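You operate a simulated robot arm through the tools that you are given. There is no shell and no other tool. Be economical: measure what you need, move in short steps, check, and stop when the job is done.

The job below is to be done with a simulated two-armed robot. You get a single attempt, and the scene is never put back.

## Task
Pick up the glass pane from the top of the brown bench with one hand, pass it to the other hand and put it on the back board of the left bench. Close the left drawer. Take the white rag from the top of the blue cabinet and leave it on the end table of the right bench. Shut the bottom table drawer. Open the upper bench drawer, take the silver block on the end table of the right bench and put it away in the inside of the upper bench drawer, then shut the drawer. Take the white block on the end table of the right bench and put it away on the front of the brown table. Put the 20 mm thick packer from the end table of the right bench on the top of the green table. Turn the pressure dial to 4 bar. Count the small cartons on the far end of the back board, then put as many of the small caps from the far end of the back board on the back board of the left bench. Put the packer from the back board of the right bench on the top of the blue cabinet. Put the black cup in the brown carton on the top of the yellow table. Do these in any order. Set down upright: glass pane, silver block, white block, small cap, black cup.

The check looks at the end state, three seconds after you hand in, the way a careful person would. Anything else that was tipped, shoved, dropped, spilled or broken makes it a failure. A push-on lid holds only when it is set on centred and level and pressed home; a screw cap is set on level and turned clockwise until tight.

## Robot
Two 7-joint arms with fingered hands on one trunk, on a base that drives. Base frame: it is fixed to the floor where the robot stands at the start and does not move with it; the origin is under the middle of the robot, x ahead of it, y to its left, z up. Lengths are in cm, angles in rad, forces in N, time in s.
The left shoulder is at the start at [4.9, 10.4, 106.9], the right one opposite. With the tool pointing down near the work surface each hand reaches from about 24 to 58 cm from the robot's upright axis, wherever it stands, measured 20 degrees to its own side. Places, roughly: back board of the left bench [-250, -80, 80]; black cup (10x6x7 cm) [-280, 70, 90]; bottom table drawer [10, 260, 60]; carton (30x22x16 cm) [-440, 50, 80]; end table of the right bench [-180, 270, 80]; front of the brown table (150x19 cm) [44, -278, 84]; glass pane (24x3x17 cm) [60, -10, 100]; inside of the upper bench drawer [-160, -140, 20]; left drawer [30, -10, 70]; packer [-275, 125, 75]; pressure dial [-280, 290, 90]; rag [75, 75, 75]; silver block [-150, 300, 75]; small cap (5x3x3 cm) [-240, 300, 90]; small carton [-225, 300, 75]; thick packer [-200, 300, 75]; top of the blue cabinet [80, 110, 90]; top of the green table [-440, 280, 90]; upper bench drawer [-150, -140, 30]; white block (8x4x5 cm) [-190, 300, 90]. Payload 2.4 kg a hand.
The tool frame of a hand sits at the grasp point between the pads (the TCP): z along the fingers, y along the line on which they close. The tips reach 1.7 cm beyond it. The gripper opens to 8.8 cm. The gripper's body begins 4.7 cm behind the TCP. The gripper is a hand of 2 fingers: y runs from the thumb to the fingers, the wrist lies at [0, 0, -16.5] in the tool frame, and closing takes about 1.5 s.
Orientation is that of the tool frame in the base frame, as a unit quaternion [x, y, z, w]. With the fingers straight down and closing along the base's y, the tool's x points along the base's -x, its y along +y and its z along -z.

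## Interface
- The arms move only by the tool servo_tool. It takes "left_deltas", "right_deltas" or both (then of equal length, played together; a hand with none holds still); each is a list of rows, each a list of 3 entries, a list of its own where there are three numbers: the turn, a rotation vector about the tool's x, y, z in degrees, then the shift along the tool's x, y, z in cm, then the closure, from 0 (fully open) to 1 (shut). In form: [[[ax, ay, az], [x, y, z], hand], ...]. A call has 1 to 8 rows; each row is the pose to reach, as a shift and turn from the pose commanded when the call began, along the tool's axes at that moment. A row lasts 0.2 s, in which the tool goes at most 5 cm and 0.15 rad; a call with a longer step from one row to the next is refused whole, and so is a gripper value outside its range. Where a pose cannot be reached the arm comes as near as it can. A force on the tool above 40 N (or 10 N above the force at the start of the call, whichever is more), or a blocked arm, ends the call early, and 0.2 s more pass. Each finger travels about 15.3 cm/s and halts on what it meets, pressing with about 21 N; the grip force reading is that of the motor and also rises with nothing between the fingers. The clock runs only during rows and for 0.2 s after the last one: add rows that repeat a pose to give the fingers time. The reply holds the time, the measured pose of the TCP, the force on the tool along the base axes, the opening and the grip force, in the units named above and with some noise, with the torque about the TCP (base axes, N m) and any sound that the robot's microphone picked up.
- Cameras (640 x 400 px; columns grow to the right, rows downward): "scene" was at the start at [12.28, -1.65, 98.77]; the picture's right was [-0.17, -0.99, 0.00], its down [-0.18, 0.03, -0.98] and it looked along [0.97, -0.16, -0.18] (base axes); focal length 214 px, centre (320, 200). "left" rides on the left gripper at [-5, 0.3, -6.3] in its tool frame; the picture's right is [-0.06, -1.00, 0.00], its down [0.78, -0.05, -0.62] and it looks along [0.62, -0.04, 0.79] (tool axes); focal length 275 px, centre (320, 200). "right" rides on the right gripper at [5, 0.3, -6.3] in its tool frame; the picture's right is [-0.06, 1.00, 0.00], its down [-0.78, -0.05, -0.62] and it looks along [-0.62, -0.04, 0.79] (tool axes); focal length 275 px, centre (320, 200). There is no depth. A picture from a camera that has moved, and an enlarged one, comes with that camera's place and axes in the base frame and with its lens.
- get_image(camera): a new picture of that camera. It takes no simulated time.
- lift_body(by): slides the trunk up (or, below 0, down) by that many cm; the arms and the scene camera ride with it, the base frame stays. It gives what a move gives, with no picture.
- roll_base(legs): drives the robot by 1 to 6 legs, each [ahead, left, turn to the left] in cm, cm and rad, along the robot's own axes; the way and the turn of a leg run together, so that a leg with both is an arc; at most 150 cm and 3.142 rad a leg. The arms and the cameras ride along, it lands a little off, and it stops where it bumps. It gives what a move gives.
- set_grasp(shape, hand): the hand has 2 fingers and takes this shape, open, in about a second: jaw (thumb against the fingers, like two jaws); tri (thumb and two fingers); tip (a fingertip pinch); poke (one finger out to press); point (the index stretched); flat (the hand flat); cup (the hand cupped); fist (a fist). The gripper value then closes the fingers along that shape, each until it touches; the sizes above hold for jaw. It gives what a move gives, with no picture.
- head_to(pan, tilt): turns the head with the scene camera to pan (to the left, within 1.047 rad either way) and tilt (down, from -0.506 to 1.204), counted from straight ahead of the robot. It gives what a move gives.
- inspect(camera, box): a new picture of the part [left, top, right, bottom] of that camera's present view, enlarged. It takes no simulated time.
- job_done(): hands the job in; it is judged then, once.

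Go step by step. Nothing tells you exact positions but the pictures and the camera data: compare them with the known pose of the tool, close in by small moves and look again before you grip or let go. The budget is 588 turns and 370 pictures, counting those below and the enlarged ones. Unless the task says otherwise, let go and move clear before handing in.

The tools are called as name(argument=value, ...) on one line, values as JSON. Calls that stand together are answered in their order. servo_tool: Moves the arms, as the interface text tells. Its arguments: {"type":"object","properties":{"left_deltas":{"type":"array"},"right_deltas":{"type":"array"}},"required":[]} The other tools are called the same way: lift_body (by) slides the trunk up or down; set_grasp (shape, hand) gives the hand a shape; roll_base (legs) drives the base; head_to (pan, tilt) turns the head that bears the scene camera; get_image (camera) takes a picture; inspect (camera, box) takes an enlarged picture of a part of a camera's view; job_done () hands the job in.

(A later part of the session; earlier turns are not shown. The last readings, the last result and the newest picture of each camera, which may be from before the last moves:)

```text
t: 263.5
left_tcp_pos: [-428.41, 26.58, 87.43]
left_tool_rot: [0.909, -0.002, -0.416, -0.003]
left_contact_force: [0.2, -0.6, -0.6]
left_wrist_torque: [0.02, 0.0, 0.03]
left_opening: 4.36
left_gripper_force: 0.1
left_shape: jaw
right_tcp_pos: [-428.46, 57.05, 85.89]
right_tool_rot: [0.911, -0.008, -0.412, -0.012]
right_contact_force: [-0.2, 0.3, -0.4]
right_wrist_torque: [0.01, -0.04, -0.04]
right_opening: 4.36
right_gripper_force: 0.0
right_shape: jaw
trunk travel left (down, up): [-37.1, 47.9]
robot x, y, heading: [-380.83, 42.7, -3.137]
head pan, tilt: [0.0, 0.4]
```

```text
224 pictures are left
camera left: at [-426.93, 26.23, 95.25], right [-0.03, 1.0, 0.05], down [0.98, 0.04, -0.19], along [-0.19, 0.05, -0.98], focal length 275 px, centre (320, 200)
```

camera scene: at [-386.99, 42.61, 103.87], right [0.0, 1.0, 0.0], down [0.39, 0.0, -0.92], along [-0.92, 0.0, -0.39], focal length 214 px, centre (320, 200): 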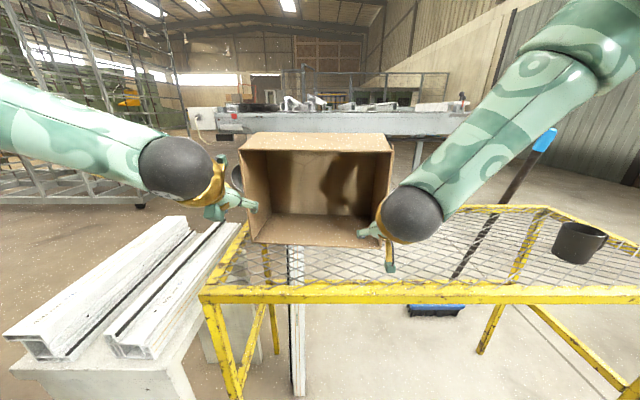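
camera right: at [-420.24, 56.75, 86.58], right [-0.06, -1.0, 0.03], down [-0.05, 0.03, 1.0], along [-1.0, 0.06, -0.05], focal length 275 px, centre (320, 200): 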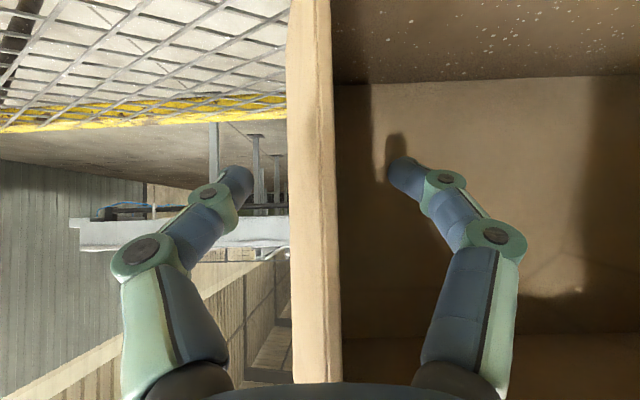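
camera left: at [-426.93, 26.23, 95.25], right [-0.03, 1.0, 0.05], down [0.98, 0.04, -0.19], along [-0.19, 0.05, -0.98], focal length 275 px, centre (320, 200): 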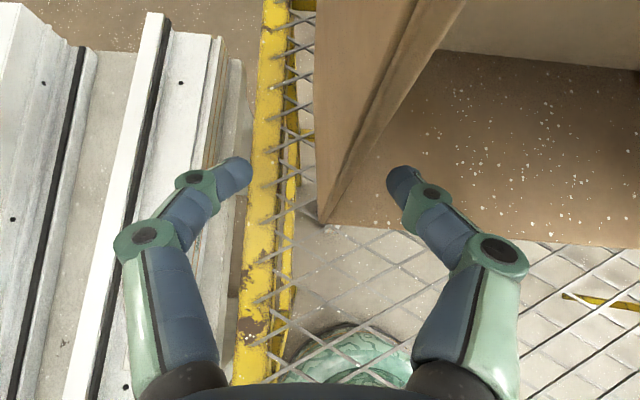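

Both walls are now between the fingers. I'll close both hands.

servo_tool(right_deltas=[[[0, 0, 0], [0, 0, 0], 0.7], [[0, 0, 0], [0, 0, 0], 1], [[0, 0, 0], [0, 0, 0], 1], [[0, 0, 0], [0, 0, 0], 1]], left_deltas=[[[0, 0, 0], [0, 0.5, 0], 0.7], [[0, 0, 0], [0, 0.5, 0], 1], [[0, 0, 0], [0, 0.5, 0], 1], [[0, 0, 0], [0, 0.5, 0], 1]])

get_image(camera="scene")

```text
t: 264.5
left_tcp_pos: [-428.43, 25.99, 87.38]
left_tool_rot: [0.909, -0.003, -0.417, -0.005]
left_contact_force: [0.5, 1.8, 0.8]
left_wrist_torque: [0.04, 0.0, -0.08]
left_opening: 0.31
left_gripper_force: 21.3
left_shape: jaw
right_tcp_pos: [-428.29, 57.14, 86.04]
right_tool_rot: [0.911, -0.008, -0.412, -0.013]
right_contact_force: [0.7, -1.2, 0.3]
right_wrist_torque: [-0.01, -0.01, 0.02]
right_opening: 0.01
right_gripper_force: 20.8
right_shape: jaw
trunk travel left (down, up): [-37.1, 47.9]
robot x, y, heading: [-381.49, 42.93, -3.138]
head pan, tilt: [0.0, 0.4]
```

```text
223 pictures are left
camera scene: at [-393.72, 42.62, 103.87], right [0.0, 1.0, 0.0], down [0.39, 0.0, -0.92], along [-0.92, 0.0, -0.39], focal length 214 px, centre (320, 200)
```

scene: 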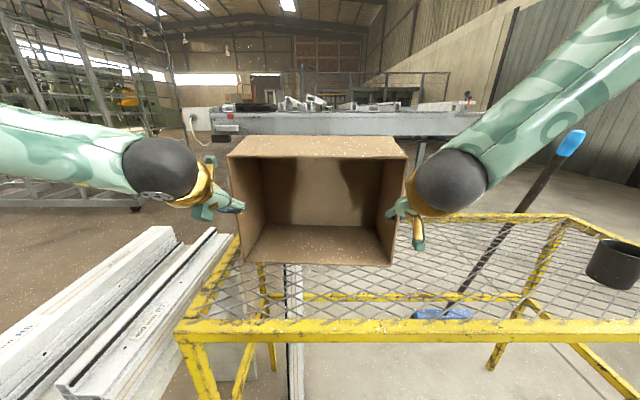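

Both are closed. I'll lift a little and see whether the carton follows.

lift_body(by=4)

get_image(camera="scene")

```text
t: 265.3
left_tcp_pos: [-428.51, 26.07, 91.44]
left_tool_rot: [0.909, -0.003, -0.417, -0.005]
left_contact_force: [1.1, 1.8, 1.1]
left_wrist_torque: [0.03, -0.08, -0.06]
left_opening: 0.31
left_gripper_force: 20.8
left_shape: jaw
right_tcp_pos: [-428.34, 57.17, 90.03]
right_tool_rot: [0.911, -0.006, -0.412, -0.012]
right_contact_force: [0.2, -2.8, -0.8]
right_wrist_torque: [-0.01, -0.07, 0.05]
right_opening: 0.04
right_gripper_force: 21.5
right_shape: jaw
trunk travel left (down, up): [-41.1, 43.9]
robot x, y, heading: [-381.3, 42.59, -3.142]
head pan, tilt: [0.0, 0.4]
```

```text
222 pictures are left
camera scene: at [-393.6, 42.62, 107.9], right [0.0, 1.0, 0.0], down [0.39, 0.0, -0.92], along [-0.92, 0.0, -0.39], focal length 214 px, centre (320, 200)
```

scene: 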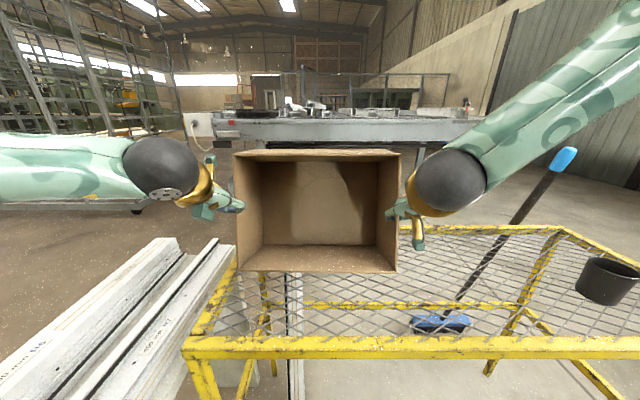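

The carton follows, tilting its opening upward as hoped. I'll lift more.

lift_body(by=10)

get_image(camera="scene")

```text
t: 266.6
left_tcp_pos: [-428.48, 26.07, 101.34]
left_tool_rot: [0.909, -0.003, -0.417, -0.005]
left_contact_force: [0.5, 3.1, -0.6]
left_wrist_torque: [0.04, -0.13, -0.05]
left_opening: 0.31
left_gripper_force: 20.9
left_shape: jaw
right_tcp_pos: [-428.35, 57.08, 99.95]
right_tool_rot: [0.911, -0.008, -0.412, -0.012]
right_contact_force: [-0.2, -2.3, -1.6]
right_wrist_torque: [0.0, -0.13, 0.08]
right_opening: 0.0
right_gripper_force: 21.4
right_shape: jaw
trunk travel left (down, up): [-51.1, 33.9]
robot x, y, heading: [-381.22, 42.4, -3.145]
head pan, tilt: [0.0, 0.4]
```

```text
221 pictures are left
camera scene: at [-393.44, 42.61, 117.94], right [0.0, 1.0, 0.0], down [0.39, 0.0, -0.92], along [-0.92, 0.0, -0.39], focal length 214 px, centre (320, 200)
```

scene: 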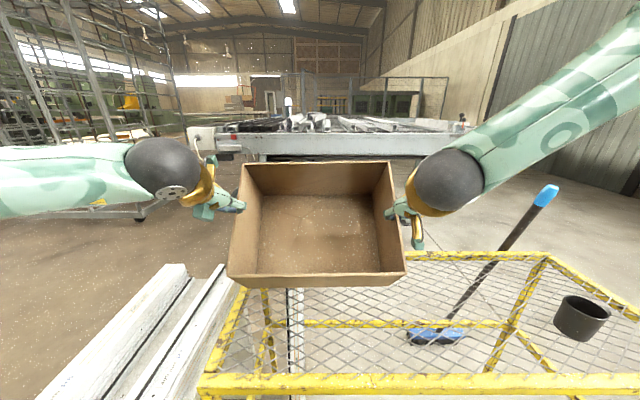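

The carton hangs with its opening partly up, tilted about 55°. I'll pitch both hands together by 50° to bring it level.

servo_tool(left_deltas=[[[0, 7, 0], [0, 0, 0], 1], [[0, 14, 0], [0, 0, 0], 1], [[0, 21, 0], [0, 0, 0], 1], [[0, 28, 0], [0, 0, 0], 1], [[0, 35, 0], [0, 0, 0], 1], [[0, 42, 0], [0, 0, 0], 1], [[0, 49, 0], [0, 0, 0], 1]], right_deltas=[[[0, 7, 0], [0, 0, 0], 1], [[0, 14, 0], [0, 0, 0], 1], [[0, 21, 0], [0, 0, 0], 1], [[0, 28, 0], [0, 0, 0], 1], [[0, 35, 0], [0, 0, 0], 1], [[0, 42, 0], [0, 0, 0], 1], [[0, 49, 0], [0, 0, 0], 1]])

get_image(camera="scene")

```text
t: 268.2
left_tcp_pos: [-428.41, 26.18, 101.48]
left_tool_rot: [1.0, -0.005, -0.001, -0.003]
left_contact_force: [0.6, 0.9, 0.9]
left_wrist_torque: [0.01, 0.0, 0.01]
left_opening: 0.0
left_gripper_force: 21.5
left_shape: jaw
right_tcp_pos: [-410.9, 51.8, 98.36]
right_tool_rot: [1.0, -0.012, -0.009, -0.007]
right_contact_force: [-1.4, 1.0, -1.5]
right_wrist_torque: [0.05, -0.04, -0.13]
right_opening: 0.02
right_gripper_force: 20.9
right_shape: jaw
right hand out of reach, approached as far as the arm can: row 3, 4, 5, 6, 7
trunk travel left (down, up): [-51.1, 33.9]
robot x, y, heading: [-381.2, 43.04, -3.135]
head pan, tilt: [0.0, 0.4]
```

```text
220 pictures are left
camera scene: at [-393.39, 42.63, 117.96], right [0.0, 1.0, 0.0], down [0.39, 0.0, -0.92], along [-0.92, 0.0, -0.39], focal length 214 px, centre (320, 200)
```

scene: 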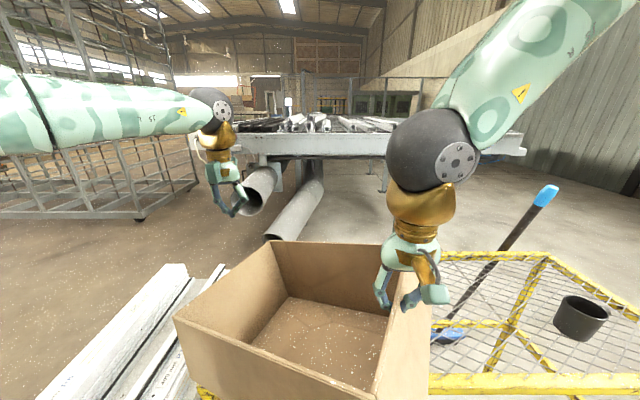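

The carton is upright now, held by the right hand, but it overhangs the front edge and the left grip slipped off. I'll open the left hand and regrip the left wall from above.

servo_tool(left_deltas=[[[0, 0, 0], [0, 0, 0], 0.4], [[0, 0, 0], [1, -1.5, 0], 0.4], [[0, 0, 0], [2, -2, 0], 0.4]])

get_image(camera="left")

get_image(camera="right")

```text
t: 269.0
left_tcp_pos: [-426.36, 28.11, 101.33]
left_tool_rot: [1.0, -0.005, -0.002, -0.003]
left_contact_force: [0.7, -0.5, 0.4]
left_wrist_torque: [-0.02, 0.0, -0.02]
left_opening: 5.24
left_gripper_force: 0.0
left_shape: jaw
right_tcp_pos: [-410.96, 51.77, 98.3]
right_tool_rot: [1.0, -0.012, -0.009, -0.008]
right_contact_force: [0.1, 0.1, -2.1]
right_wrist_torque: [0.04, 0.0, -0.11]
right_opening: 0.0
right_gripper_force: 21.1
right_shape: jaw
trunk travel left (down, up): [-51.1, 33.9]
robot x, y, heading: [-381.01, 42.72, -3.142]
head pan, tilt: [0.0, 0.4]
```

```text
219 pictures are left
camera left: at [-431.39, 27.84, 107.69], right [-0.05, 1.0, 0.01], down [0.79, 0.04, 0.62], along [0.61, 0.04, -0.79], focal length 275 px, centre (320, 200)
```

left: 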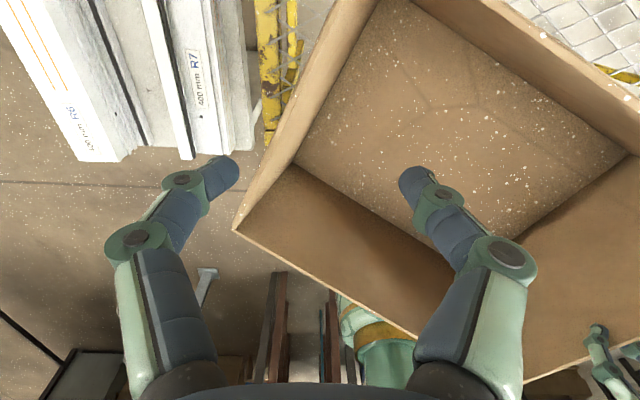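

```text
218 pictures are left
camera right: at [-405.86, 51.37, 104.7], right [-0.09, -1.0, -0.01], down [-0.77, 0.06, 0.63], along [-0.63, 0.07, -0.77], focal length 275 px, centre (320, 200)
```

right: 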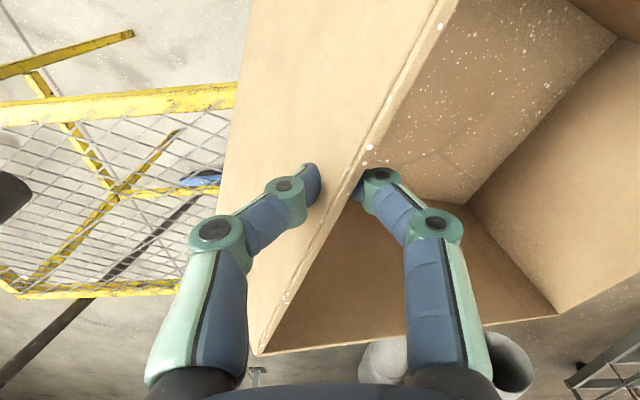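

The right grip is firm. The left wall passes right beneath the left hand, so I'll lower it to straddle the wall and grip.

servo_tool(left_deltas=[[[0, 0, 0], [0, 0, 3.5], 0.4], [[0, 0, 0], [0, 0, 7], 0.4], [[0, 0, 0], [0, 0, 10], 0.4], [[0, 0, 0], [0, 0, 11.5], 0.4], [[0, 0, 0], [0, 0, 11.5], 0.8], [[0, 0, 0], [0, 0, 11.5], 1], [[0, 0, 0], [0, 0, 11.5], 1]])

get_image(camera="left")

get_image(camera="scene")

```text
t: 270.6
left_tcp_pos: [-426.54, 28.0, 89.84]
left_tool_rot: [1.0, -0.005, -0.002, -0.003]
left_contact_force: [1.4, 0.4, 0.0]
left_wrist_torque: [0.04, -0.01, -0.06]
left_opening: 0.0
left_gripper_force: 21.2
left_shape: jaw
right_tcp_pos: [-410.97, 51.87, 98.37]
right_tool_rot: [1.0, -0.013, -0.009, -0.008]
right_contact_force: [-0.9, 0.0, -2.1]
right_wrist_torque: [0.03, -0.01, -0.06]
right_opening: 0.04
right_gripper_force: 20.5
right_shape: jaw
trunk travel left (down, up): [-51.1, 33.9]
robot x, y, heading: [-381.17, 42.93, -3.135]
head pan, tilt: [0.0, 0.4]
```

```text
217 pictures are left
camera left: at [-431.54, 27.76, 96.17], right [-0.05, 1.0, 0.01], down [0.79, 0.04, 0.62], along [0.61, 0.04, -0.79], focal length 275 px, centre (320, 200)
```

left: 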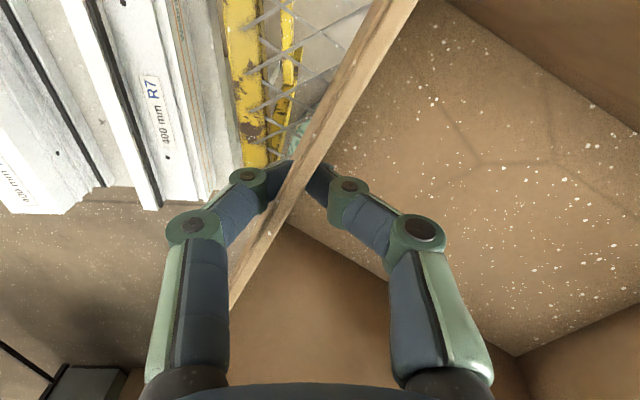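

```text
216 pictures are left
camera scene: at [-393.42, 42.61, 117.95], right [0.0, 1.0, 0.0], down [0.39, 0.0, -0.92], along [-0.92, 0.0, -0.39], focal length 214 px, centre (320, 200)
```

scene: 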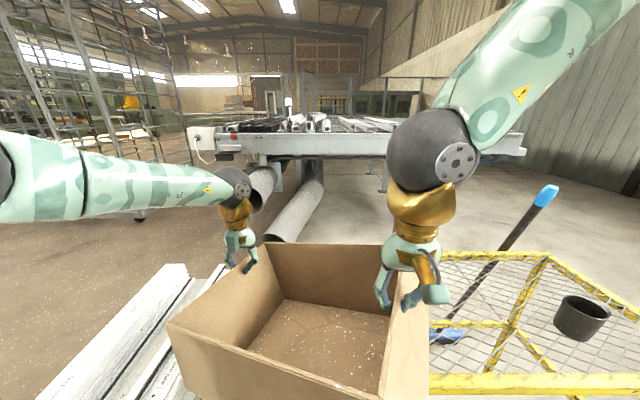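

Both hands hold the carton. I'll lift 2 cm, drive forward 13 cm and set it back onto the table.

lift_body(by=2)

roll_base(legs=[[13, 0, 0]])

get_image(camera="scene")

```text
t: 271.3
left_tcp_pos: [-426.47, 28.18, 91.86]
left_tool_rot: [1.0, -0.003, -0.002, -0.002]
left_contact_force: [-0.1, -1.6, -1.6]
left_wrist_torque: [0.01, 0.04, -0.04]
left_opening: 0.01
left_gripper_force: 21.1
left_shape: jaw
right_tcp_pos: [-410.98, 51.77, 100.37]
right_tool_rot: [1.0, -0.012, -0.011, -0.008]
right_contact_force: [0.7, 2.1, -1.3]
right_wrist_torque: [0.05, -0.02, -0.06]
right_opening: 0.01
right_gripper_force: 21.1
right_shape: jaw
trunk travel left (down, up): [-53.1, 31.9]
robot x, y, heading: [-381.11, 43.16, -3.136]
head pan, tilt: [0.0, 0.4]
```

```text
t: 272.6
left_tcp_pos: [-439.37, 27.93, 91.88]
left_tool_rot: [1.0, -0.004, -0.001, -0.003]
left_contact_force: [-0.8, -2.2, -1.9]
left_wrist_torque: [0.04, 0.04, -0.09]
left_opening: 0.0
left_gripper_force: 21.1
left_shape: jaw
right_tcp_pos: [-423.84, 51.77, 100.39]
right_tool_rot: [1.0, -0.011, -0.011, -0.008]
right_contact_force: [0.0, 2.0, -0.9]
right_wrist_torque: [0.09, 0.02, -0.1]
right_opening: 0.0
right_gripper_force: 21.0
right_shape: jaw
trunk travel left (down, up): [-53.1, 31.9]
robot x, y, heading: [-393.7, 42.84, -3.136]
head pan, tilt: [0.0, 0.4]
```

```text
215 pictures are left
camera scene: at [-406.34, 42.57, 119.95], right [0.0, 1.0, 0.0], down [0.39, 0.0, -0.92], along [-0.92, 0.0, -0.39], focal length 214 px, centre (320, 200)
```

scene: 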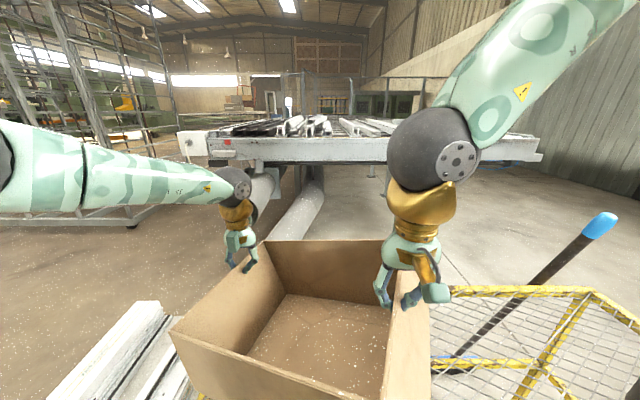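

The right side hangs higher than the left. I'll lower the right hand by 7 cm to level the carton, then the trunk by 2.

servo_tool(right_deltas=[[[0, 0, 0], [0, 0, 2], 1], [[0, 0, 0], [0, 0, 4], 1], [[0, 0, 0], [0, 0, 5.5], 1], [[0, 0, 0], [0, 0, 7], 1]])

lift_body(by=-2)

get_image(camera="scene")

get_image(camera="right")

```text
t: 273.6
left_tcp_pos: [-439.34, 27.94, 91.99]
left_tool_rot: [1.0, -0.002, -0.003, -0.002]
left_contact_force: [-9.0, -14.5, -2.2]
left_wrist_torque: [-0.21, 0.14, -0.15]
left_opening: 0.1
left_gripper_force: 21.1
left_shape: jaw
right_tcp_pos: [-423.86, 51.97, 93.39]
right_tool_rot: [1.0, -0.011, -0.011, -0.008]
right_contact_force: [8.1, 15.4, -0.5]
right_wrist_torque: [0.21, -0.16, -0.13]
right_opening: 0.0
right_gripper_force: 21.0
right_shape: jaw
trunk travel left (down, up): [-53.1, 31.9]
robot x, y, heading: [-394.08, 42.78, -3.139]
head pan, tilt: [0.0, 0.4]
```

```text
t: 274.2
left_tcp_pos: [-439.37, 28.09, 90.09]
left_tool_rot: [1.0, -0.004, -0.004, -0.004]
left_contact_force: [-5.9, -11.4, 9.6]
left_wrist_torque: [-0.33, 0.08, -0.16]
left_opening: 0.3
left_gripper_force: 20.9
left_shape: jaw
right_tcp_pos: [-424.03, 51.86, 91.54]
right_tool_rot: [1.0, -0.011, -0.012, -0.008]
right_contact_force: [7.9, 14.5, 1.1]
right_wrist_torque: [0.27, -0.15, -0.16]
right_opening: 0.03
right_gripper_force: 21.2
right_shape: jaw
trunk travel left (down, up): [-51.1, 33.9]
robot x, y, heading: [-393.78, 42.7, -3.142]
head pan, tilt: [0.0, 0.4]
```

```text
214 pictures are left
camera scene: at [-406.18, 42.62, 117.97], right [0.0, 1.0, 0.0], down [0.39, 0.0, -0.92], along [-0.92, 0.0, -0.39], focal length 214 px, centre (320, 200)
```

scene: 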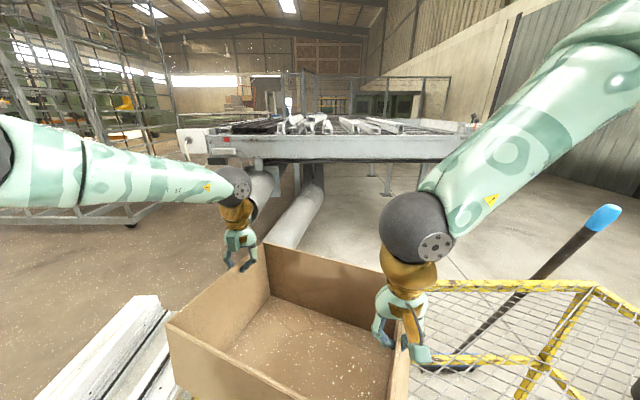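

```text
213 pictures are left
camera right: at [-418.81, 51.47, 97.84], right [-0.08, -1.0, -0.01], down [-0.77, 0.06, 0.64], along [-0.64, 0.07, -0.77], focal length 275 px, centre (320, 200)
```

right: 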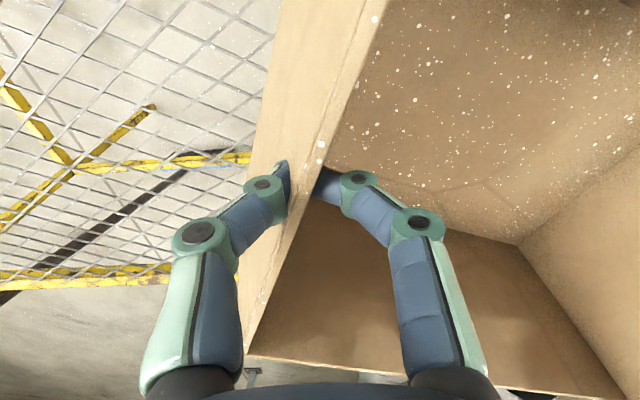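

Nearly level, with the left side on the table. I'll lower the right side the last bit and then open both hands.

servo_tool(right_deltas=[[[0, 0, 0], [0, 0, 0.7], 1], [[0, 0, 0], [0, 0, 1.4], 1], [[0, 0, 0], [0, 0, 2], 1]])

servo_tool(right_deltas=[[[0, 0, 0], [0, 0, 0], 0.7], [[0, 0, 0], [0, 0, 0], 0.5], [[0, 0, 0], [0, 0, 0], 0.5], [[0, 0, 0], [0, 0, -4], 0.5], [[0, 0, 0], [0, 0, -8], 0.5], [[0, 0, 0], [0, 0, -12], 0.5]], left_deltas=[[[0, 0, 0], [0, 0, 0], 0.7], [[0, 0, 0], [0, 0, 0], 0.5], [[0, 0, 0], [0, 0, 0], 0.5], [[0, 0, 0], [0, 0, -4], 0.5], [[0, 0, 0], [0, 0, -8], 0.5], [[0, 0, 0], [0, 0, -12], 0.5]])

roll_base(legs=[[-25, 0, 0]])

get_image(camera="scene")

```text
t: 275.1
left_tcp_pos: [-439.3, 27.95, 90.0]
left_tool_rot: [1.0, -0.004, -0.003, -0.003]
left_contact_force: [-7.3, -6.9, 10.9]
left_wrist_torque: [-0.32, 0.11, -0.16]
left_opening: 0.34
left_gripper_force: 21.0
left_shape: jaw
right_tcp_pos: [-423.98, 51.88, 89.57]
right_tool_rot: [1.0, -0.012, -0.014, -0.008]
right_contact_force: [5.7, 8.4, 33.4]
right_wrist_torque: [0.47, -0.11, -0.17]
right_opening: 0.5
right_gripper_force: 21.0
right_shape: jaw
trunk travel left (down, up): [-51.1, 33.9]
robot x, y, heading: [-393.87, 42.74, -3.137]
head pan, tilt: [0.0, 0.4]
```

```text
t: 276.4
left_tcp_pos: [-439.29, 28.06, 101.82]
left_tool_rot: [1.0, -0.004, -0.002, -0.003]
left_contact_force: [-0.9, 0.6, -0.2]
left_wrist_torque: [0.0, 0.0, 0.0]
left_opening: 4.35
left_gripper_force: 0.1
left_shape: jaw
right_tcp_pos: [-422.85, 51.9, 101.43]
right_tool_rot: [1.0, -0.012, -0.012, -0.008]
right_contact_force: [0.2, -0.2, 0.7]
right_wrist_torque: [0.0, -0.04, -0.01]
right_opening: 4.36
right_gripper_force: 0.1
right_shape: jaw
right hand out of reach, approached as far as the arm can: row 6
trunk travel left (down, up): [-51.1, 33.9]
robot x, y, heading: [-394.16, 43.01, -3.139]
head pan, tilt: [0.0, 0.4]
```

```text
t: 278.3
left_tcp_pos: [-414.52, 27.89, 101.5]
left_tool_rot: [1.0, -0.002, -0.003, -0.002]
left_contact_force: [0.3, -0.2, 0.0]
left_wrist_torque: [-0.01, 0.04, 0.0]
left_opening: 4.36
left_gripper_force: 0.1
left_shape: jaw
right_tcp_pos: [-398.04, 51.84, 101.5]
right_tool_rot: [1.0, -0.01, -0.012, -0.008]
right_contact_force: [-0.9, 0.1, -0.4]
right_wrist_torque: [0.0, 0.0, -0.03]
right_opening: 4.34
right_gripper_force: 0.0
right_shape: jaw
trunk travel left (down, up): [-51.1, 33.9]
robot x, y, heading: [-369.03, 42.78, -3.14]
head pan, tilt: [0.0, 0.4]
```

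```text
212 pictures are left
camera scene: at [-381.36, 42.64, 117.96], right [-0.01, 1.0, 0.0], down [0.39, 0.0, -0.92], along [-0.92, -0.01, -0.39], focal length 214 px, centre (320, 200)
```

scene: 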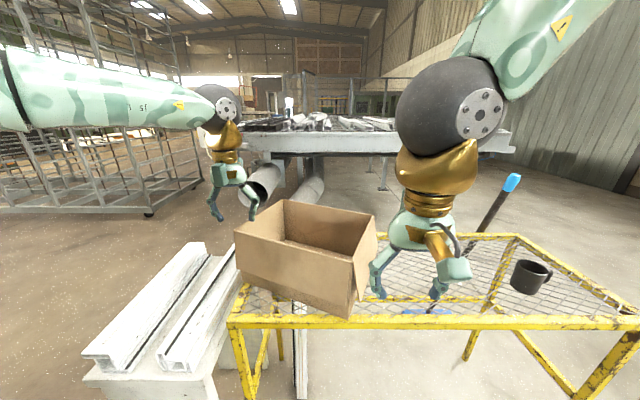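

The carton stands upright on the table again, a little shifted and turned. I'll square it back toward its original place by pushing its near right corner with the closed right hand.

servo_tool(right_deltas=[[[0, 0, 0], [0, 1.5, 3], 1], [[0, 0, 0], [0, 3, 6], 1], [[0, 0, 0], [0, 4.5, 9], 1], [[0, 0, 0], [0, 5.8, 12], 1], [[0, 0, 0], [0, 5.8, 15], 1], [[0, 0, 0], [0, 5.8, 18], 1], [[0, 0, 0], [0, 5.8, 19.5], 1]], left_deltas=[[[0, 0, 0], [0, 0, -1], 1], [[0, 0, 0], [0, 0, -2], 1], [[0, 0, 0], [0, 0, -3], 1], [[0, 0, 0], [0, 0, -4], 1], [[0, 0, 0], [0, 0, -5], 1], [[0, 0, 0], [0, 0, -6], 1], [[0, 0, 0], [0, 0, -7], 1]])

roll_base(legs=[[14, 0, 0]])

get_image(camera="scene")

```text
t: 279.9
left_tcp_pos: [-414.5, 27.7, 108.59]
left_tool_rot: [1.0, -0.002, -0.002, -0.002]
left_contact_force: [0.3, 1.0, 0.1]
left_wrist_torque: [0.02, 0.04, 0.01]
left_opening: 0.0
left_gripper_force: 20.9
left_shape: jaw
right_tcp_pos: [-398.7, 46.28, 81.88]
right_tool_rot: [1.0, -0.01, -0.012, -0.008]
right_contact_force: [0.2, -0.4, 0.2]
right_wrist_torque: [-0.01, 0.01, 0.02]
right_opening: 0.0
right_gripper_force: 21.0
right_shape: jaw
trunk travel left (down, up): [-51.1, 33.9]
robot x, y, heading: [-369.39, 43.07, -3.136]
head pan, tilt: [0.0, 0.4]
```

```text
t: 281.2
left_tcp_pos: [-428.58, 27.61, 108.63]
left_tool_rot: [1.0, -0.001, -0.002, -0.002]
left_contact_force: [-0.3, -0.6, -0.6]
left_wrist_torque: [-0.02, 0.03, 0.01]
left_opening: 0.0
left_gripper_force: 21.5
left_shape: jaw
right_tcp_pos: [-412.81, 46.13, 81.91]
right_tool_rot: [1.0, -0.009, -0.011, -0.008]
right_contact_force: [0.5, -0.5, 1.0]
right_wrist_torque: [-0.02, 0.01, 0.01]
right_opening: 0.0
right_gripper_force: 20.9
right_shape: jaw
trunk travel left (down, up): [-51.1, 33.9]
robot x, y, heading: [-383.17, 43.14, -3.132]
head pan, tilt: [0.0, 0.4]
```

```text
211 pictures are left
camera scene: at [-395.49, 42.51, 117.94], right [-0.01, 1.0, 0.0], down [0.39, 0.0, -0.92], along [-0.92, -0.01, -0.39], focal length 214 px, centre (320, 200)
```

scene: 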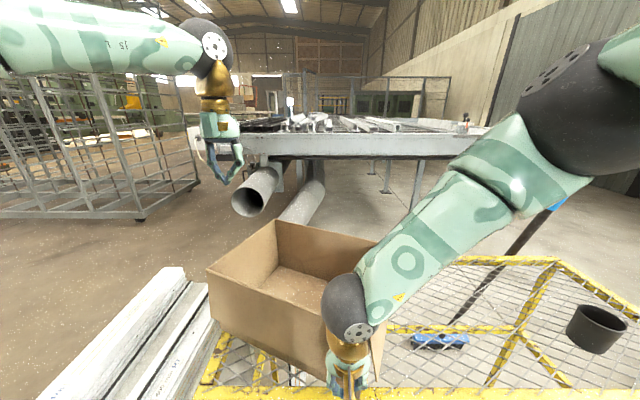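

The fingers are just in front of the near right corner. I'll push gently by driving forward.

roll_base(legs=[[10, 0, 0]])

get_image(camera="scene")

```text
t: 282.3
left_tcp_pos: [-438.34, 27.4, 108.59]
left_tool_rot: [1.0, -0.001, -0.002, -0.003]
left_contact_force: [-0.3, -0.2, -0.5]
left_wrist_torque: [-0.01, -0.03, -0.03]
left_opening: 0.0
left_gripper_force: 22.0
left_shape: jaw
right_tcp_pos: [-422.6, 46.08, 81.78]
right_tool_rot: [1.0, -0.009, -0.011, -0.008]
right_contact_force: [0.3, 1.0, 0.3]
right_wrist_torque: [0.02, 0.01, -0.03]
right_opening: 0.01
right_gripper_force: 20.8
right_shape: jaw
trunk travel left (down, up): [-51.1, 33.9]
robot x, y, heading: [-393.18, 42.74, -3.135]
head pan, tilt: [0.0, 0.4]
```

```text
210 pictures are left
camera scene: at [-405.39, 42.46, 117.94], right [-0.01, 1.0, 0.0], down [0.39, 0.0, -0.92], along [-0.92, -0.01, -0.39], focal length 214 px, centre (320, 200)
```

scene: 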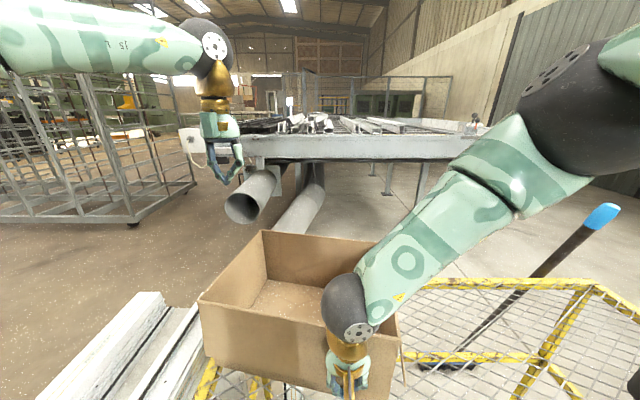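

The carton is nearly square again. I'll retract the right hand, then nudge the carton about 8 cm to the right with the left hand, working above the profiles.

roll_base(legs=[[-3, 0, 0]])

servo_tool(left_deltas=[[[0, 0, 0], [0, 4, 0], 1], [[0, 0, 0], [0, 8, 0], 1], [[0, 0, 0], [0, 11.5, 0], 1], [[0, 0, 0], [0, 11.5, 4.5], 1], [[0, 0, 0], [0, 11.5, 9], 1], [[0, 0, 0], [0, 11.5, 13.5], 1], [[0, 0, 0], [0, 11.5, 17], 1], [[0, 0, 0], [0, 11.5, 20], 1]])

get_image(camera="scene")

get_image(camera="left")

```text
t: 283.2
left_tcp_pos: [-435.27, 27.54, 108.69]
left_tool_rot: [1.0, -0.002, -0.003, -0.003]
left_contact_force: [0.6, 0.1, 0.2]
left_wrist_torque: [0.02, 0.01, 0.0]
left_opening: 0.0
left_gripper_force: 20.8
left_shape: jaw
right_tcp_pos: [-419.46, 46.13, 81.88]
right_tool_rot: [1.0, -0.01, -0.012, -0.008]
right_contact_force: [0.5, 0.3, -0.5]
right_wrist_torque: [0.0, -0.01, 0.01]
right_opening: 0.0
right_gripper_force: 20.9
right_shape: jaw
trunk travel left (down, up): [-51.1, 33.9]
robot x, y, heading: [-390.01, 43.1, -3.135]
head pan, tilt: [0.0, 0.4]
```

```text
t: 285.0
left_tcp_pos: [-435.64, 16.4, 88.49]
left_tool_rot: [1.0, -0.002, -0.003, -0.003]
left_contact_force: [0.4, -0.2, -1.1]
left_wrist_torque: [-0.01, -0.02, 0.0]
left_opening: 0.01
left_gripper_force: 21.0
left_shape: jaw
right_tcp_pos: [-419.63, 46.14, 81.84]
right_tool_rot: [1.0, -0.01, -0.013, -0.008]
right_contact_force: [0.4, 0.8, -0.4]
right_wrist_torque: [0.01, 0.0, 0.01]
right_opening: 0.01
right_gripper_force: 21.2
right_shape: jaw
trunk travel left (down, up): [-51.1, 33.9]
robot x, y, heading: [-389.86, 42.54, -3.133]
head pan, tilt: [0.0, 0.4]
```

```text
209 pictures are left
camera scene: at [-402.22, 42.49, 117.95], right [-0.01, 1.0, 0.0], down [0.39, 0.0, -0.92], along [-0.92, -0.01, -0.39], focal length 214 px, centre (320, 200)
```

scene: 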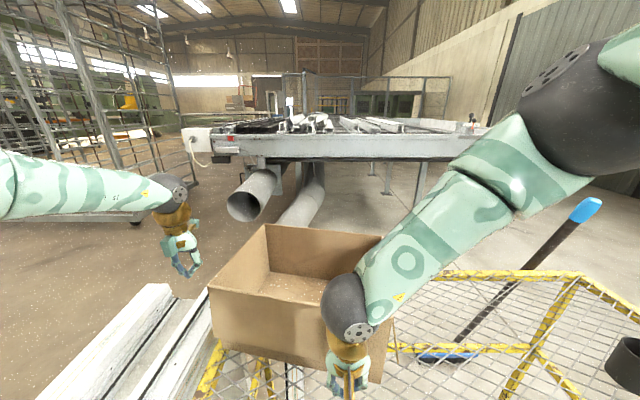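

```text
208 pictures are left
camera left: at [-440.59, 16.11, 94.96], right [-0.06, 1.0, 0.01], down [0.79, 0.04, 0.61], along [0.61, 0.04, -0.79], focal length 275 px, centre (320, 200)
```

left: 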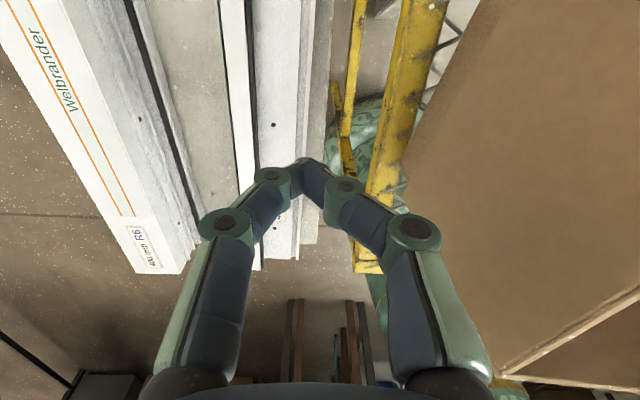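

The closed left hand is between the profiles and the carton's left wall. I'll push about 14 cm to the right, so the carton moves around 8 cm.

servo_tool(left_deltas=[[[0, 0, 0], [-2, -2, 2], 1], [[0, 0, 0], [-3, -4.5, 2.5], 1], [[0, 0, 0], [-3, -6.5, 2.5], 1], [[0, 0, 0], [-3, -8, 2.5], 1], [[0, 0, 0], [-3, -9.5, 2.5], 1], [[0, 0, 0], [-3, -11, 2.5], 1], [[0, 0, 0], [-3, -12.5, 2.5], 1], [[0, 0, 0], [-3, -14, 2.5], 1]])

get_image(camera="scene")

```text
t: 286.8
left_tcp_pos: [-437.93, 30.32, 86.23]
left_tool_rot: [1.0, -0.002, -0.002, -0.003]
left_contact_force: [-0.2, 0.4, -0.2]
left_wrist_torque: [0.02, 0.02, 0.02]
left_opening: 0.01
left_gripper_force: 21.3
left_shape: jaw
left hand out of reach, approached as far as the arm can: row 2, 3, 5, 6, 7, 8
right_tcp_pos: [-419.53, 46.25, 81.8]
right_tool_rot: [1.0, -0.01, -0.012, -0.009]
right_contact_force: [0.1, 0.1, 0.8]
right_wrist_torque: [0.0, 0.01, -0.01]
right_opening: 0.0
right_gripper_force: 21.2
right_shape: jaw
trunk travel left (down, up): [-51.1, 33.9]
robot x, y, heading: [-389.72, 42.56, -3.131]
head pan, tilt: [0.0, 0.4]
```

```text
207 pictures are left
camera scene: at [-402.21, 42.5, 117.95], right [-0.01, 1.0, 0.0], down [0.39, 0.0, -0.92], along [-0.92, -0.01, -0.39], focal length 214 px, centre (320, 200)
```

scene: 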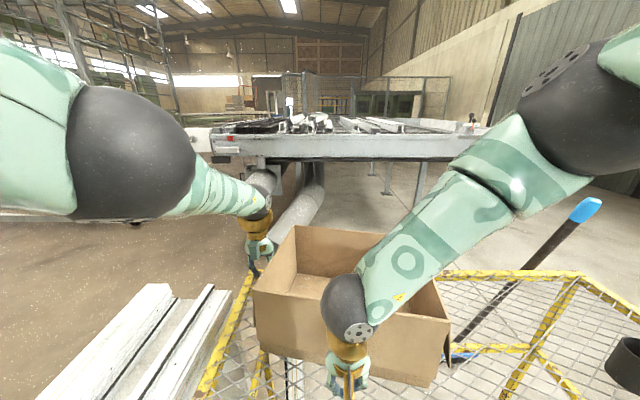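

A slight yaw remains. I'll move the right hand along the front to y 57 and push that end back about 3 cm.

servo_tool(right_deltas=[[[0, 0, 0], [1, -4, 0], 1], [[0, 0, 0], [1, -8, 0], 1], [[0, 0, 0], [0, -11, 0], 1], [[0, 0, 0], [-2, -11, 0], 1], [[0, 0, 0], [-4, -11, 0], 1], [[0, 0, 0], [-5.5, -11, 0], 1], [[0, 0, 0], [-7, -11, 0], 1]], left_deltas=[[[0, 0, 0], [0, 1, 0], 1], [[0, 0, 0], [0, 2, 0], 1], [[0, 0, 0], [0, 3, 0], 1], [[0, 0, 0], [0, 4, 0], 1], [[0, 0, 0], [0, 5, 0], 1], [[0, 0, 0], [0, 5, 0], 1], [[0, 0, 0], [0, 5, 0], 1]])

get_image(camera="scene")

```text
t: 288.4
left_tcp_pos: [-437.96, 25.25, 86.14]
left_tool_rot: [1.0, -0.001, -0.002, -0.002]
left_contact_force: [-0.4, 0.3, 0.8]
left_wrist_torque: [0.02, 0.0, 0.0]
left_opening: 0.0
left_gripper_force: 21.0
left_shape: jaw
right_tcp_pos: [-419.57, 55.67, 82.59]
right_tool_rot: [1.0, -0.011, -0.014, -0.008]
right_contact_force: [0.0, -0.3, 0.4]
right_wrist_torque: [0.04, -0.02, -0.01]
right_opening: 0.0
right_gripper_force: 21.1
right_shape: jaw
right hand out of reach, approached as far as the arm can: row 3, 4, 5, 6, 7
trunk travel left (down, up): [-51.1, 33.9]
robot x, y, heading: [-389.95, 42.64, -3.134]
head pan, tilt: [0.0, 0.4]
```

```text
206 pictures are left
camera scene: at [-402.21, 42.48, 117.95], right [-0.01, 1.0, 0.0], down [0.39, 0.0, -0.92], along [-0.92, -0.01, -0.39], focal length 214 px, centre (320, 200)
```

scene: 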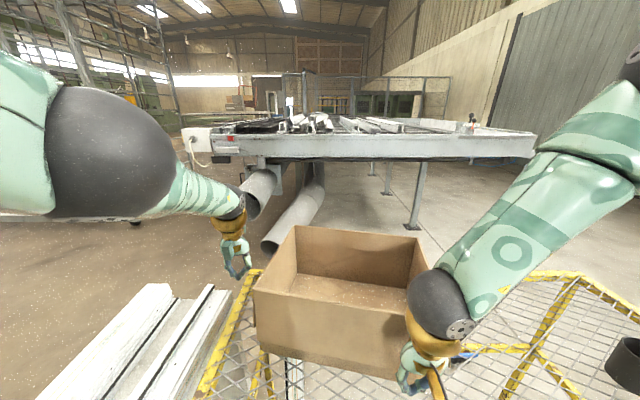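

The right arm is at its limit, so I'll give the last push with the base.

roll_base(legs=[[5, 0, 0]])

roll_base(legs=[[-6, 0, 0]])

servo_tool(left_deltas=[[[0, 0, 0], [0, 2, -4.5], 1], [[0, 0, 0], [0, 2, -9], 1], [[0, 0, 0], [0, 2, -13.5], 1], [[0, 0, 0], [0, 2, -18], 1]])

get_image(camera="scene")

```text
t: 289.3
left_tcp_pos: [-443.08, 25.19, 86.07]
left_tool_rot: [1.0, -0.002, -0.002, -0.003]
left_contact_force: [-0.2, 0.2, -0.8]
left_wrist_torque: [0.03, 0.04, 0.0]
left_opening: 0.0
left_gripper_force: 21.5
left_shape: jaw
right_tcp_pos: [-424.6, 55.56, 82.58]
right_tool_rot: [1.0, -0.011, -0.015, -0.008]
right_contact_force: [-0.7, -0.7, -0.1]
right_wrist_torque: [-0.01, -0.01, -0.01]
right_opening: 0.0
right_gripper_force: 20.9
right_shape: jaw
trunk travel left (down, up): [-51.1, 33.9]
robot x, y, heading: [-395.05, 42.43, -3.135]
head pan, tilt: [0.0, 0.4]
```

```text
t: 290.3
left_tcp_pos: [-437.0, 25.3, 86.18]
left_tool_rot: [1.0, -0.001, -0.002, -0.003]
left_contact_force: [0.0, -0.4, -0.3]
left_wrist_torque: [-0.02, 0.03, 0.02]
left_opening: 0.0
left_gripper_force: 21.0
left_shape: jaw
right_tcp_pos: [-418.53, 55.66, 82.6]
right_tool_rot: [1.0, -0.011, -0.015, -0.008]
right_contact_force: [-0.6, -0.2, -0.5]
right_wrist_torque: [0.0, 0.0, 0.02]
right_opening: 0.0
right_gripper_force: 20.4
right_shape: jaw
trunk travel left (down, up): [-51.1, 33.9]
robot x, y, heading: [-389.01, 42.61, -3.133]
head pan, tilt: [0.0, 0.4]
```

```text
t: 291.5
left_tcp_pos: [-438.48, 17.88, 103.65]
left_tool_rot: [0.995, 0.099, 0.005, 0.015]
left_contact_force: [-0.6, 0.1, -0.7]
left_wrist_torque: [-0.01, 0.03, -0.01]
left_opening: 0.01
left_gripper_force: 21.2
left_shape: jaw
left hand out of reach, approached as far as the arm can: row 1, 2, 3
right_tcp_pos: [-418.62, 55.94, 82.42]
right_tool_rot: [1.0, -0.011, -0.014, -0.006]
right_contact_force: [-0.1, -0.3, 0.1]
right_wrist_torque: [0.0, 0.0, 0.01]
right_opening: 0.0
right_gripper_force: 21.1
right_shape: jaw
trunk travel left (down, up): [-51.1, 33.9]
robot x, y, heading: [-389.24, 42.51, -3.138]
head pan, tilt: [0.0, 0.4]
stopped in row 4 (left hand): the arm was blocked; the commanded pose is now the measured one
```

```text
205 pictures are left
camera scene: at [-401.36, 42.68, 117.94], right [-0.01, 1.0, 0.0], down [0.39, 0.0, -0.92], along [-0.92, -0.01, -0.39], focal length 214 px, centre (320, 200)
```

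scene: 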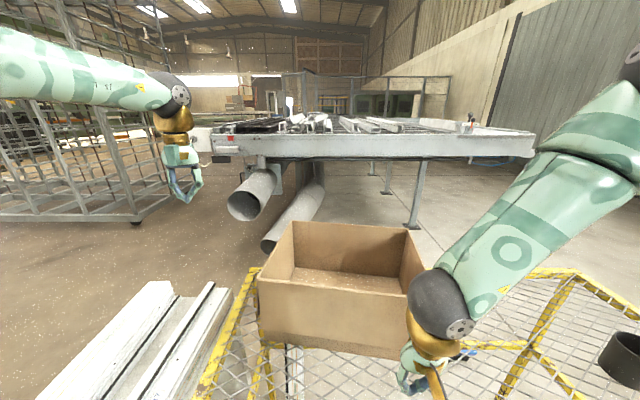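

The carton sits squarely near its original place. Next I'll back off, turn the left hand a quarter to avoid the cup's handle, and go back to the cup.

roll_base(legs=[[-22, 0, 0]])

servo_tool(left_deltas=[[[0, 0, -8.2], [3, -1, -1], 0], [[0, 0, -16.4], [5, -2, -2], 0], [[0, 0, -24.6], [7, -3, -3], 0], [[0, 0, -32.8], [9, -4, -4], 0], [[0, 0, -41], [10, -4, -4], 0], [[0, 0, -49.2], [10, -4, -4], 0], [[0, 0, -57.4], [10, -4, -4], 0], [[0, 0, -65.6], [10, -4, -4], 0]], right_deltas=[[[0, 0, 0], [0, 0, -3], 0.5], [[0, 0, 0], [0, 0, -6], 0.5], [[0, 0, 0], [0, 0, -9], 0.5], [[0, 0, 0], [0, 0, -12], 0.5], [[0, 0, 0], [0, 0, -15], 0.5], [[0, 0, 0], [0, 0, -18], 0.5], [[0, 0, 0], [0, 0, -21], 0.5], [[0, 0, 0], [0, 0, -24], 0.5]])

servo_tool(left_deltas=[[[0, 0, -8], [0, 0, 0], 0], [[0, 0, -16], [0, 0, 0], 0], [[0, 0, -24.4], [0, 0, 0], 0]])

roll_base(legs=[[0, -72, 0]])

head_to(pan=0.4, tilt=0.6)

get_image(camera="scene")

```text
t: 293.1
left_tcp_pos: [-416.38, 17.87, 103.6]
left_tool_rot: [0.995, 0.1, 0.003, 0.015]
left_contact_force: [0.3, -0.4, -0.1]
left_wrist_torque: [0.01, 0.0, -0.01]
left_opening: 0.0
left_gripper_force: 21.0
left_shape: jaw
right_tcp_pos: [-396.77, 55.63, 82.54]
right_tool_rot: [1.0, -0.009, -0.014, -0.008]
right_contact_force: [0.0, -0.1, -0.3]
right_wrist_torque: [-0.01, -0.01, 0.03]
right_opening: 0.0
right_gripper_force: 20.6
right_shape: jaw
trunk travel left (down, up): [-51.1, 33.9]
robot x, y, heading: [-366.86, 42.67, -3.129]
head pan, tilt: [0.0, 0.4]
```

```text
t: 294.9
left_tcp_pos: [-407.56, 23.67, 107.59]
left_tool_rot: [0.781, 0.625, -0.006, 0.015]
left_contact_force: [-0.4, 0.5, -0.3]
left_wrist_torque: [0.02, 0.0, 0.0]
left_opening: 8.81
left_gripper_force: 0.1
left_shape: jaw
right_tcp_pos: [-392.83, 54.49, 105.44]
right_tool_rot: [1.0, -0.009, -0.014, -0.008]
right_contact_force: [0.5, 0.3, 0.3]
right_wrist_torque: [-0.01, 0.01, 0.02]
right_opening: 4.36
right_gripper_force: 0.0
right_shape: jaw
right hand out of reach, approached as far as the arm can: row 5, 6, 7, 8
trunk travel left (down, up): [-51.1, 33.9]
robot x, y, heading: [-367.28, 42.86, -3.132]
head pan, tilt: [0.0, 0.4]
```

```text
t: 295.7
left_tcp_pos: [-407.41, 23.83, 107.59]
left_tool_rot: [0.631, 0.776, -0.007, 0.013]
left_contact_force: [-0.1, 0.6, -0.7]
left_wrist_torque: [0.01, 0.01, -0.04]
left_opening: 8.8
left_gripper_force: 0.1
left_shape: jaw
right_tcp_pos: [-392.93, 54.53, 105.28]
right_tool_rot: [1.0, -0.009, -0.013, -0.008]
right_contact_force: [0.1, 0.4, 0.1]
right_wrist_torque: [0.01, 0.0, -0.03]
right_opening: 4.36
right_gripper_force: 0.0
right_shape: jaw
trunk travel left (down, up): [-51.1, 33.9]
robot x, y, heading: [-367.09, 42.75, -3.128]
head pan, tilt: [0.0, 0.4]
```

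```text
t: 299.7
left_tcp_pos: [-408.22, 95.92, 107.56]
left_tool_rot: [0.63, 0.777, -0.008, 0.014]
left_contact_force: [-0.5, -0.6, -0.1]
left_wrist_torque: [0.02, 0.01, -0.05]
left_opening: 8.8
left_gripper_force: 0.1
left_shape: jaw
right_tcp_pos: [-393.86, 126.67, 105.37]
right_tool_rot: [1.0, -0.006, -0.014, -0.008]
right_contact_force: [-0.3, -0.2, 0.0]
right_wrist_torque: [-0.04, 0.01, 0.02]
right_opening: 4.36
right_gripper_force: 0.0
right_shape: jaw
trunk travel left (down, up): [-51.1, 33.9]
robot x, y, heading: [-368.01, 114.93, -3.127]
head pan, tilt: [0.0, 0.4]
```

```text
t: 300.6
left_tcp_pos: [-408.27, 95.88, 107.52]
left_tool_rot: [0.63, 0.777, -0.007, 0.013]
left_contact_force: [-0.3, 0.2, -0.2]
left_wrist_torque: [0.03, 0.01, 0.03]
left_opening: 8.81
left_gripper_force: 0.1
left_shape: jaw
right_tcp_pos: [-393.99, 126.58, 105.34]
right_tool_rot: [1.0, -0.006, -0.015, -0.008]
right_contact_force: [0.3, -0.5, -0.5]
right_wrist_torque: [-0.04, -0.03, -0.03]
right_opening: 4.36
right_gripper_force: 0.1
right_shape: jaw
trunk travel left (down, up): [-51.1, 33.9]
robot x, y, heading: [-368.06, 115.26, -3.126]
head pan, tilt: [0.4, 0.6]
```

```text
204 pictures are left
camera scene: at [-379.15, 111.43, 116.13], right [-0.4, 0.92, 0.0], down [0.52, 0.23, -0.83], along [-0.76, -0.33, -0.56], focal length 214 px, centre (320, 200)
```

scene: 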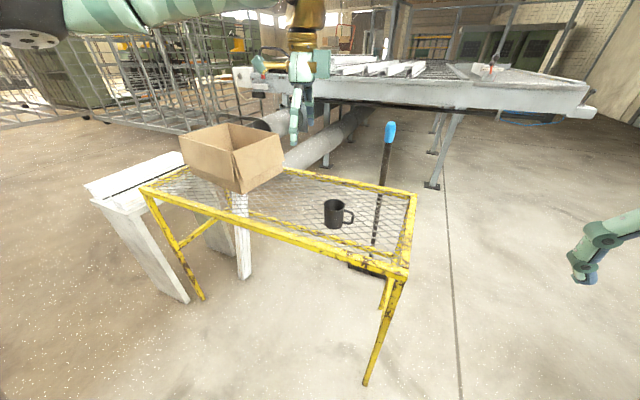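

The carton and cup both look fine. I'll drive 12 cm closer and bring the left hand over the cup.

roll_base(legs=[[13, 0, -0.015]])

servo_tool(left_deltas=[[[0, 0, 6], [0, -2, 3], 0], [[0, 0, 12], [0, -4, 6.5], 0], [[0, 0, 12], [0, -4, 10], 0], [[0, 0, 12], [0, -4, 13.5], 0], [[0, 0, 12], [0, -4, 16], 0]])

get_image(camera="left")

```text
t: 301.8
left_tcp_pos: [-421.52, 96.33, 107.51]
left_tool_rot: [0.636, 0.772, -0.008, 0.013]
left_contact_force: [0.4, 0.5, 0.6]
left_wrist_torque: [0.02, 0.02, -0.03]
left_opening: 8.81
left_gripper_force: 0.0
left_shape: jaw
right_tcp_pos: [-406.78, 126.96, 105.29]
right_tool_rot: [1.0, -0.012, -0.013, -0.008]
right_contact_force: [0.5, 0.9, 0.2]
right_wrist_torque: [-0.01, 0.0, 0.02]
right_opening: 4.38
right_gripper_force: 0.1
right_shape: jaw
trunk travel left (down, up): [-51.1, 33.9]
robot x, y, heading: [-380.85, 114.91, -3.137]
head pan, tilt: [0.4, 0.6]
```

```text
t: 303.0
left_tcp_pos: [-425.07, 94.83, 91.48]
left_tool_rot: [0.713, 0.701, -0.007, 0.014]
left_contact_force: [0.2, -0.4, 0.6]
left_wrist_torque: [0.01, 0.01, 0.0]
left_opening: 8.79
left_gripper_force: 0.1
left_shape: jaw
right_tcp_pos: [-406.68, 126.91, 105.39]
right_tool_rot: [1.0, -0.012, -0.015, -0.008]
right_contact_force: [-0.3, 0.3, 0.8]
right_wrist_torque: [-0.02, -0.01, 0.01]
right_opening: 4.36
right_gripper_force: 0.1
right_shape: jaw
trunk travel left (down, up): [-51.1, 33.9]
robot x, y, heading: [-381.02, 115.2, -3.138]
head pan, tilt: [0.4, 0.6]
```

```text
203 pictures are left
camera left: at [-424.98, 90.17, 97.9], right [-1.0, -0.05, -0.01], down [-0.04, 0.8, 0.6], along [-0.02, 0.6, -0.8], focal length 275 px, centre (320, 200)
```

left: 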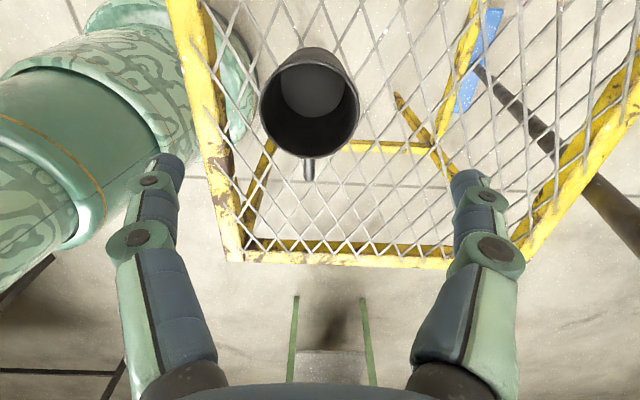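

The cup's rim is at about (-424.5, 96), with the handle away from the finger line. I'll descend and grip.

servo_tool(left_deltas=[[[0, 0, 0], [1.1, 0.6, 0], 0], [[0, 0, 0], [1.1, 0.6, 4], 0], [[0, 0, 0], [1.1, 0.6, 7.5], 0], [[0, 0, 0], [1.1, 0.6, 10], 0], [[0, 0, 0], [1.1, 0.6, 11.2], 0], [[0, 0, 0], [1.1, 0.6, 11.2], 0]])

get_image(camera="left")

```text
t: 304.4
left_tcp_pos: [-424.34, 95.94, 80.39]
left_tool_rot: [0.712, 0.702, -0.006, 0.014]
left_contact_force: [0.7, -1.4, 0.2]
left_wrist_torque: [0.01, -0.01, -0.04]
left_opening: 8.82
left_gripper_force: 0.0
left_shape: jaw
right_tcp_pos: [-406.72, 126.92, 105.42]
right_tool_rot: [1.0, -0.012, -0.015, -0.008]
right_contact_force: [-0.4, -0.6, 0.6]
right_wrist_torque: [-0.03, -0.01, 0.02]
right_opening: 4.36
right_gripper_force: 0.0
right_shape: jaw
trunk travel left (down, up): [-51.1, 33.9]
robot x, y, heading: [-381.12, 114.9, -3.138]
head pan, tilt: [0.4, 0.6]
```

```text
202 pictures are left
camera left: at [-424.23, 91.14, 86.85], right [-1.0, -0.05, -0.01], down [-0.04, 0.8, 0.6], along [-0.02, 0.6, -0.8], focal length 275 px, centre (320, 200)
```

left: 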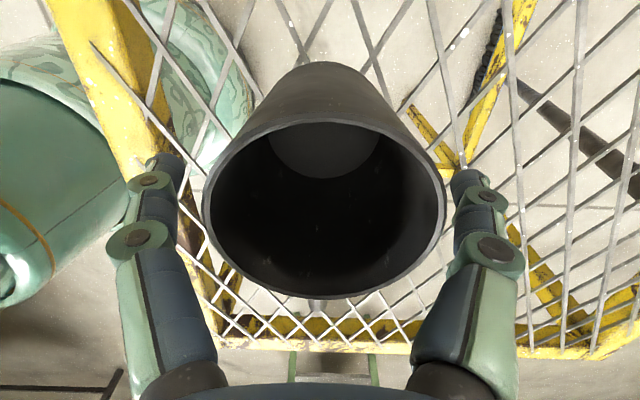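

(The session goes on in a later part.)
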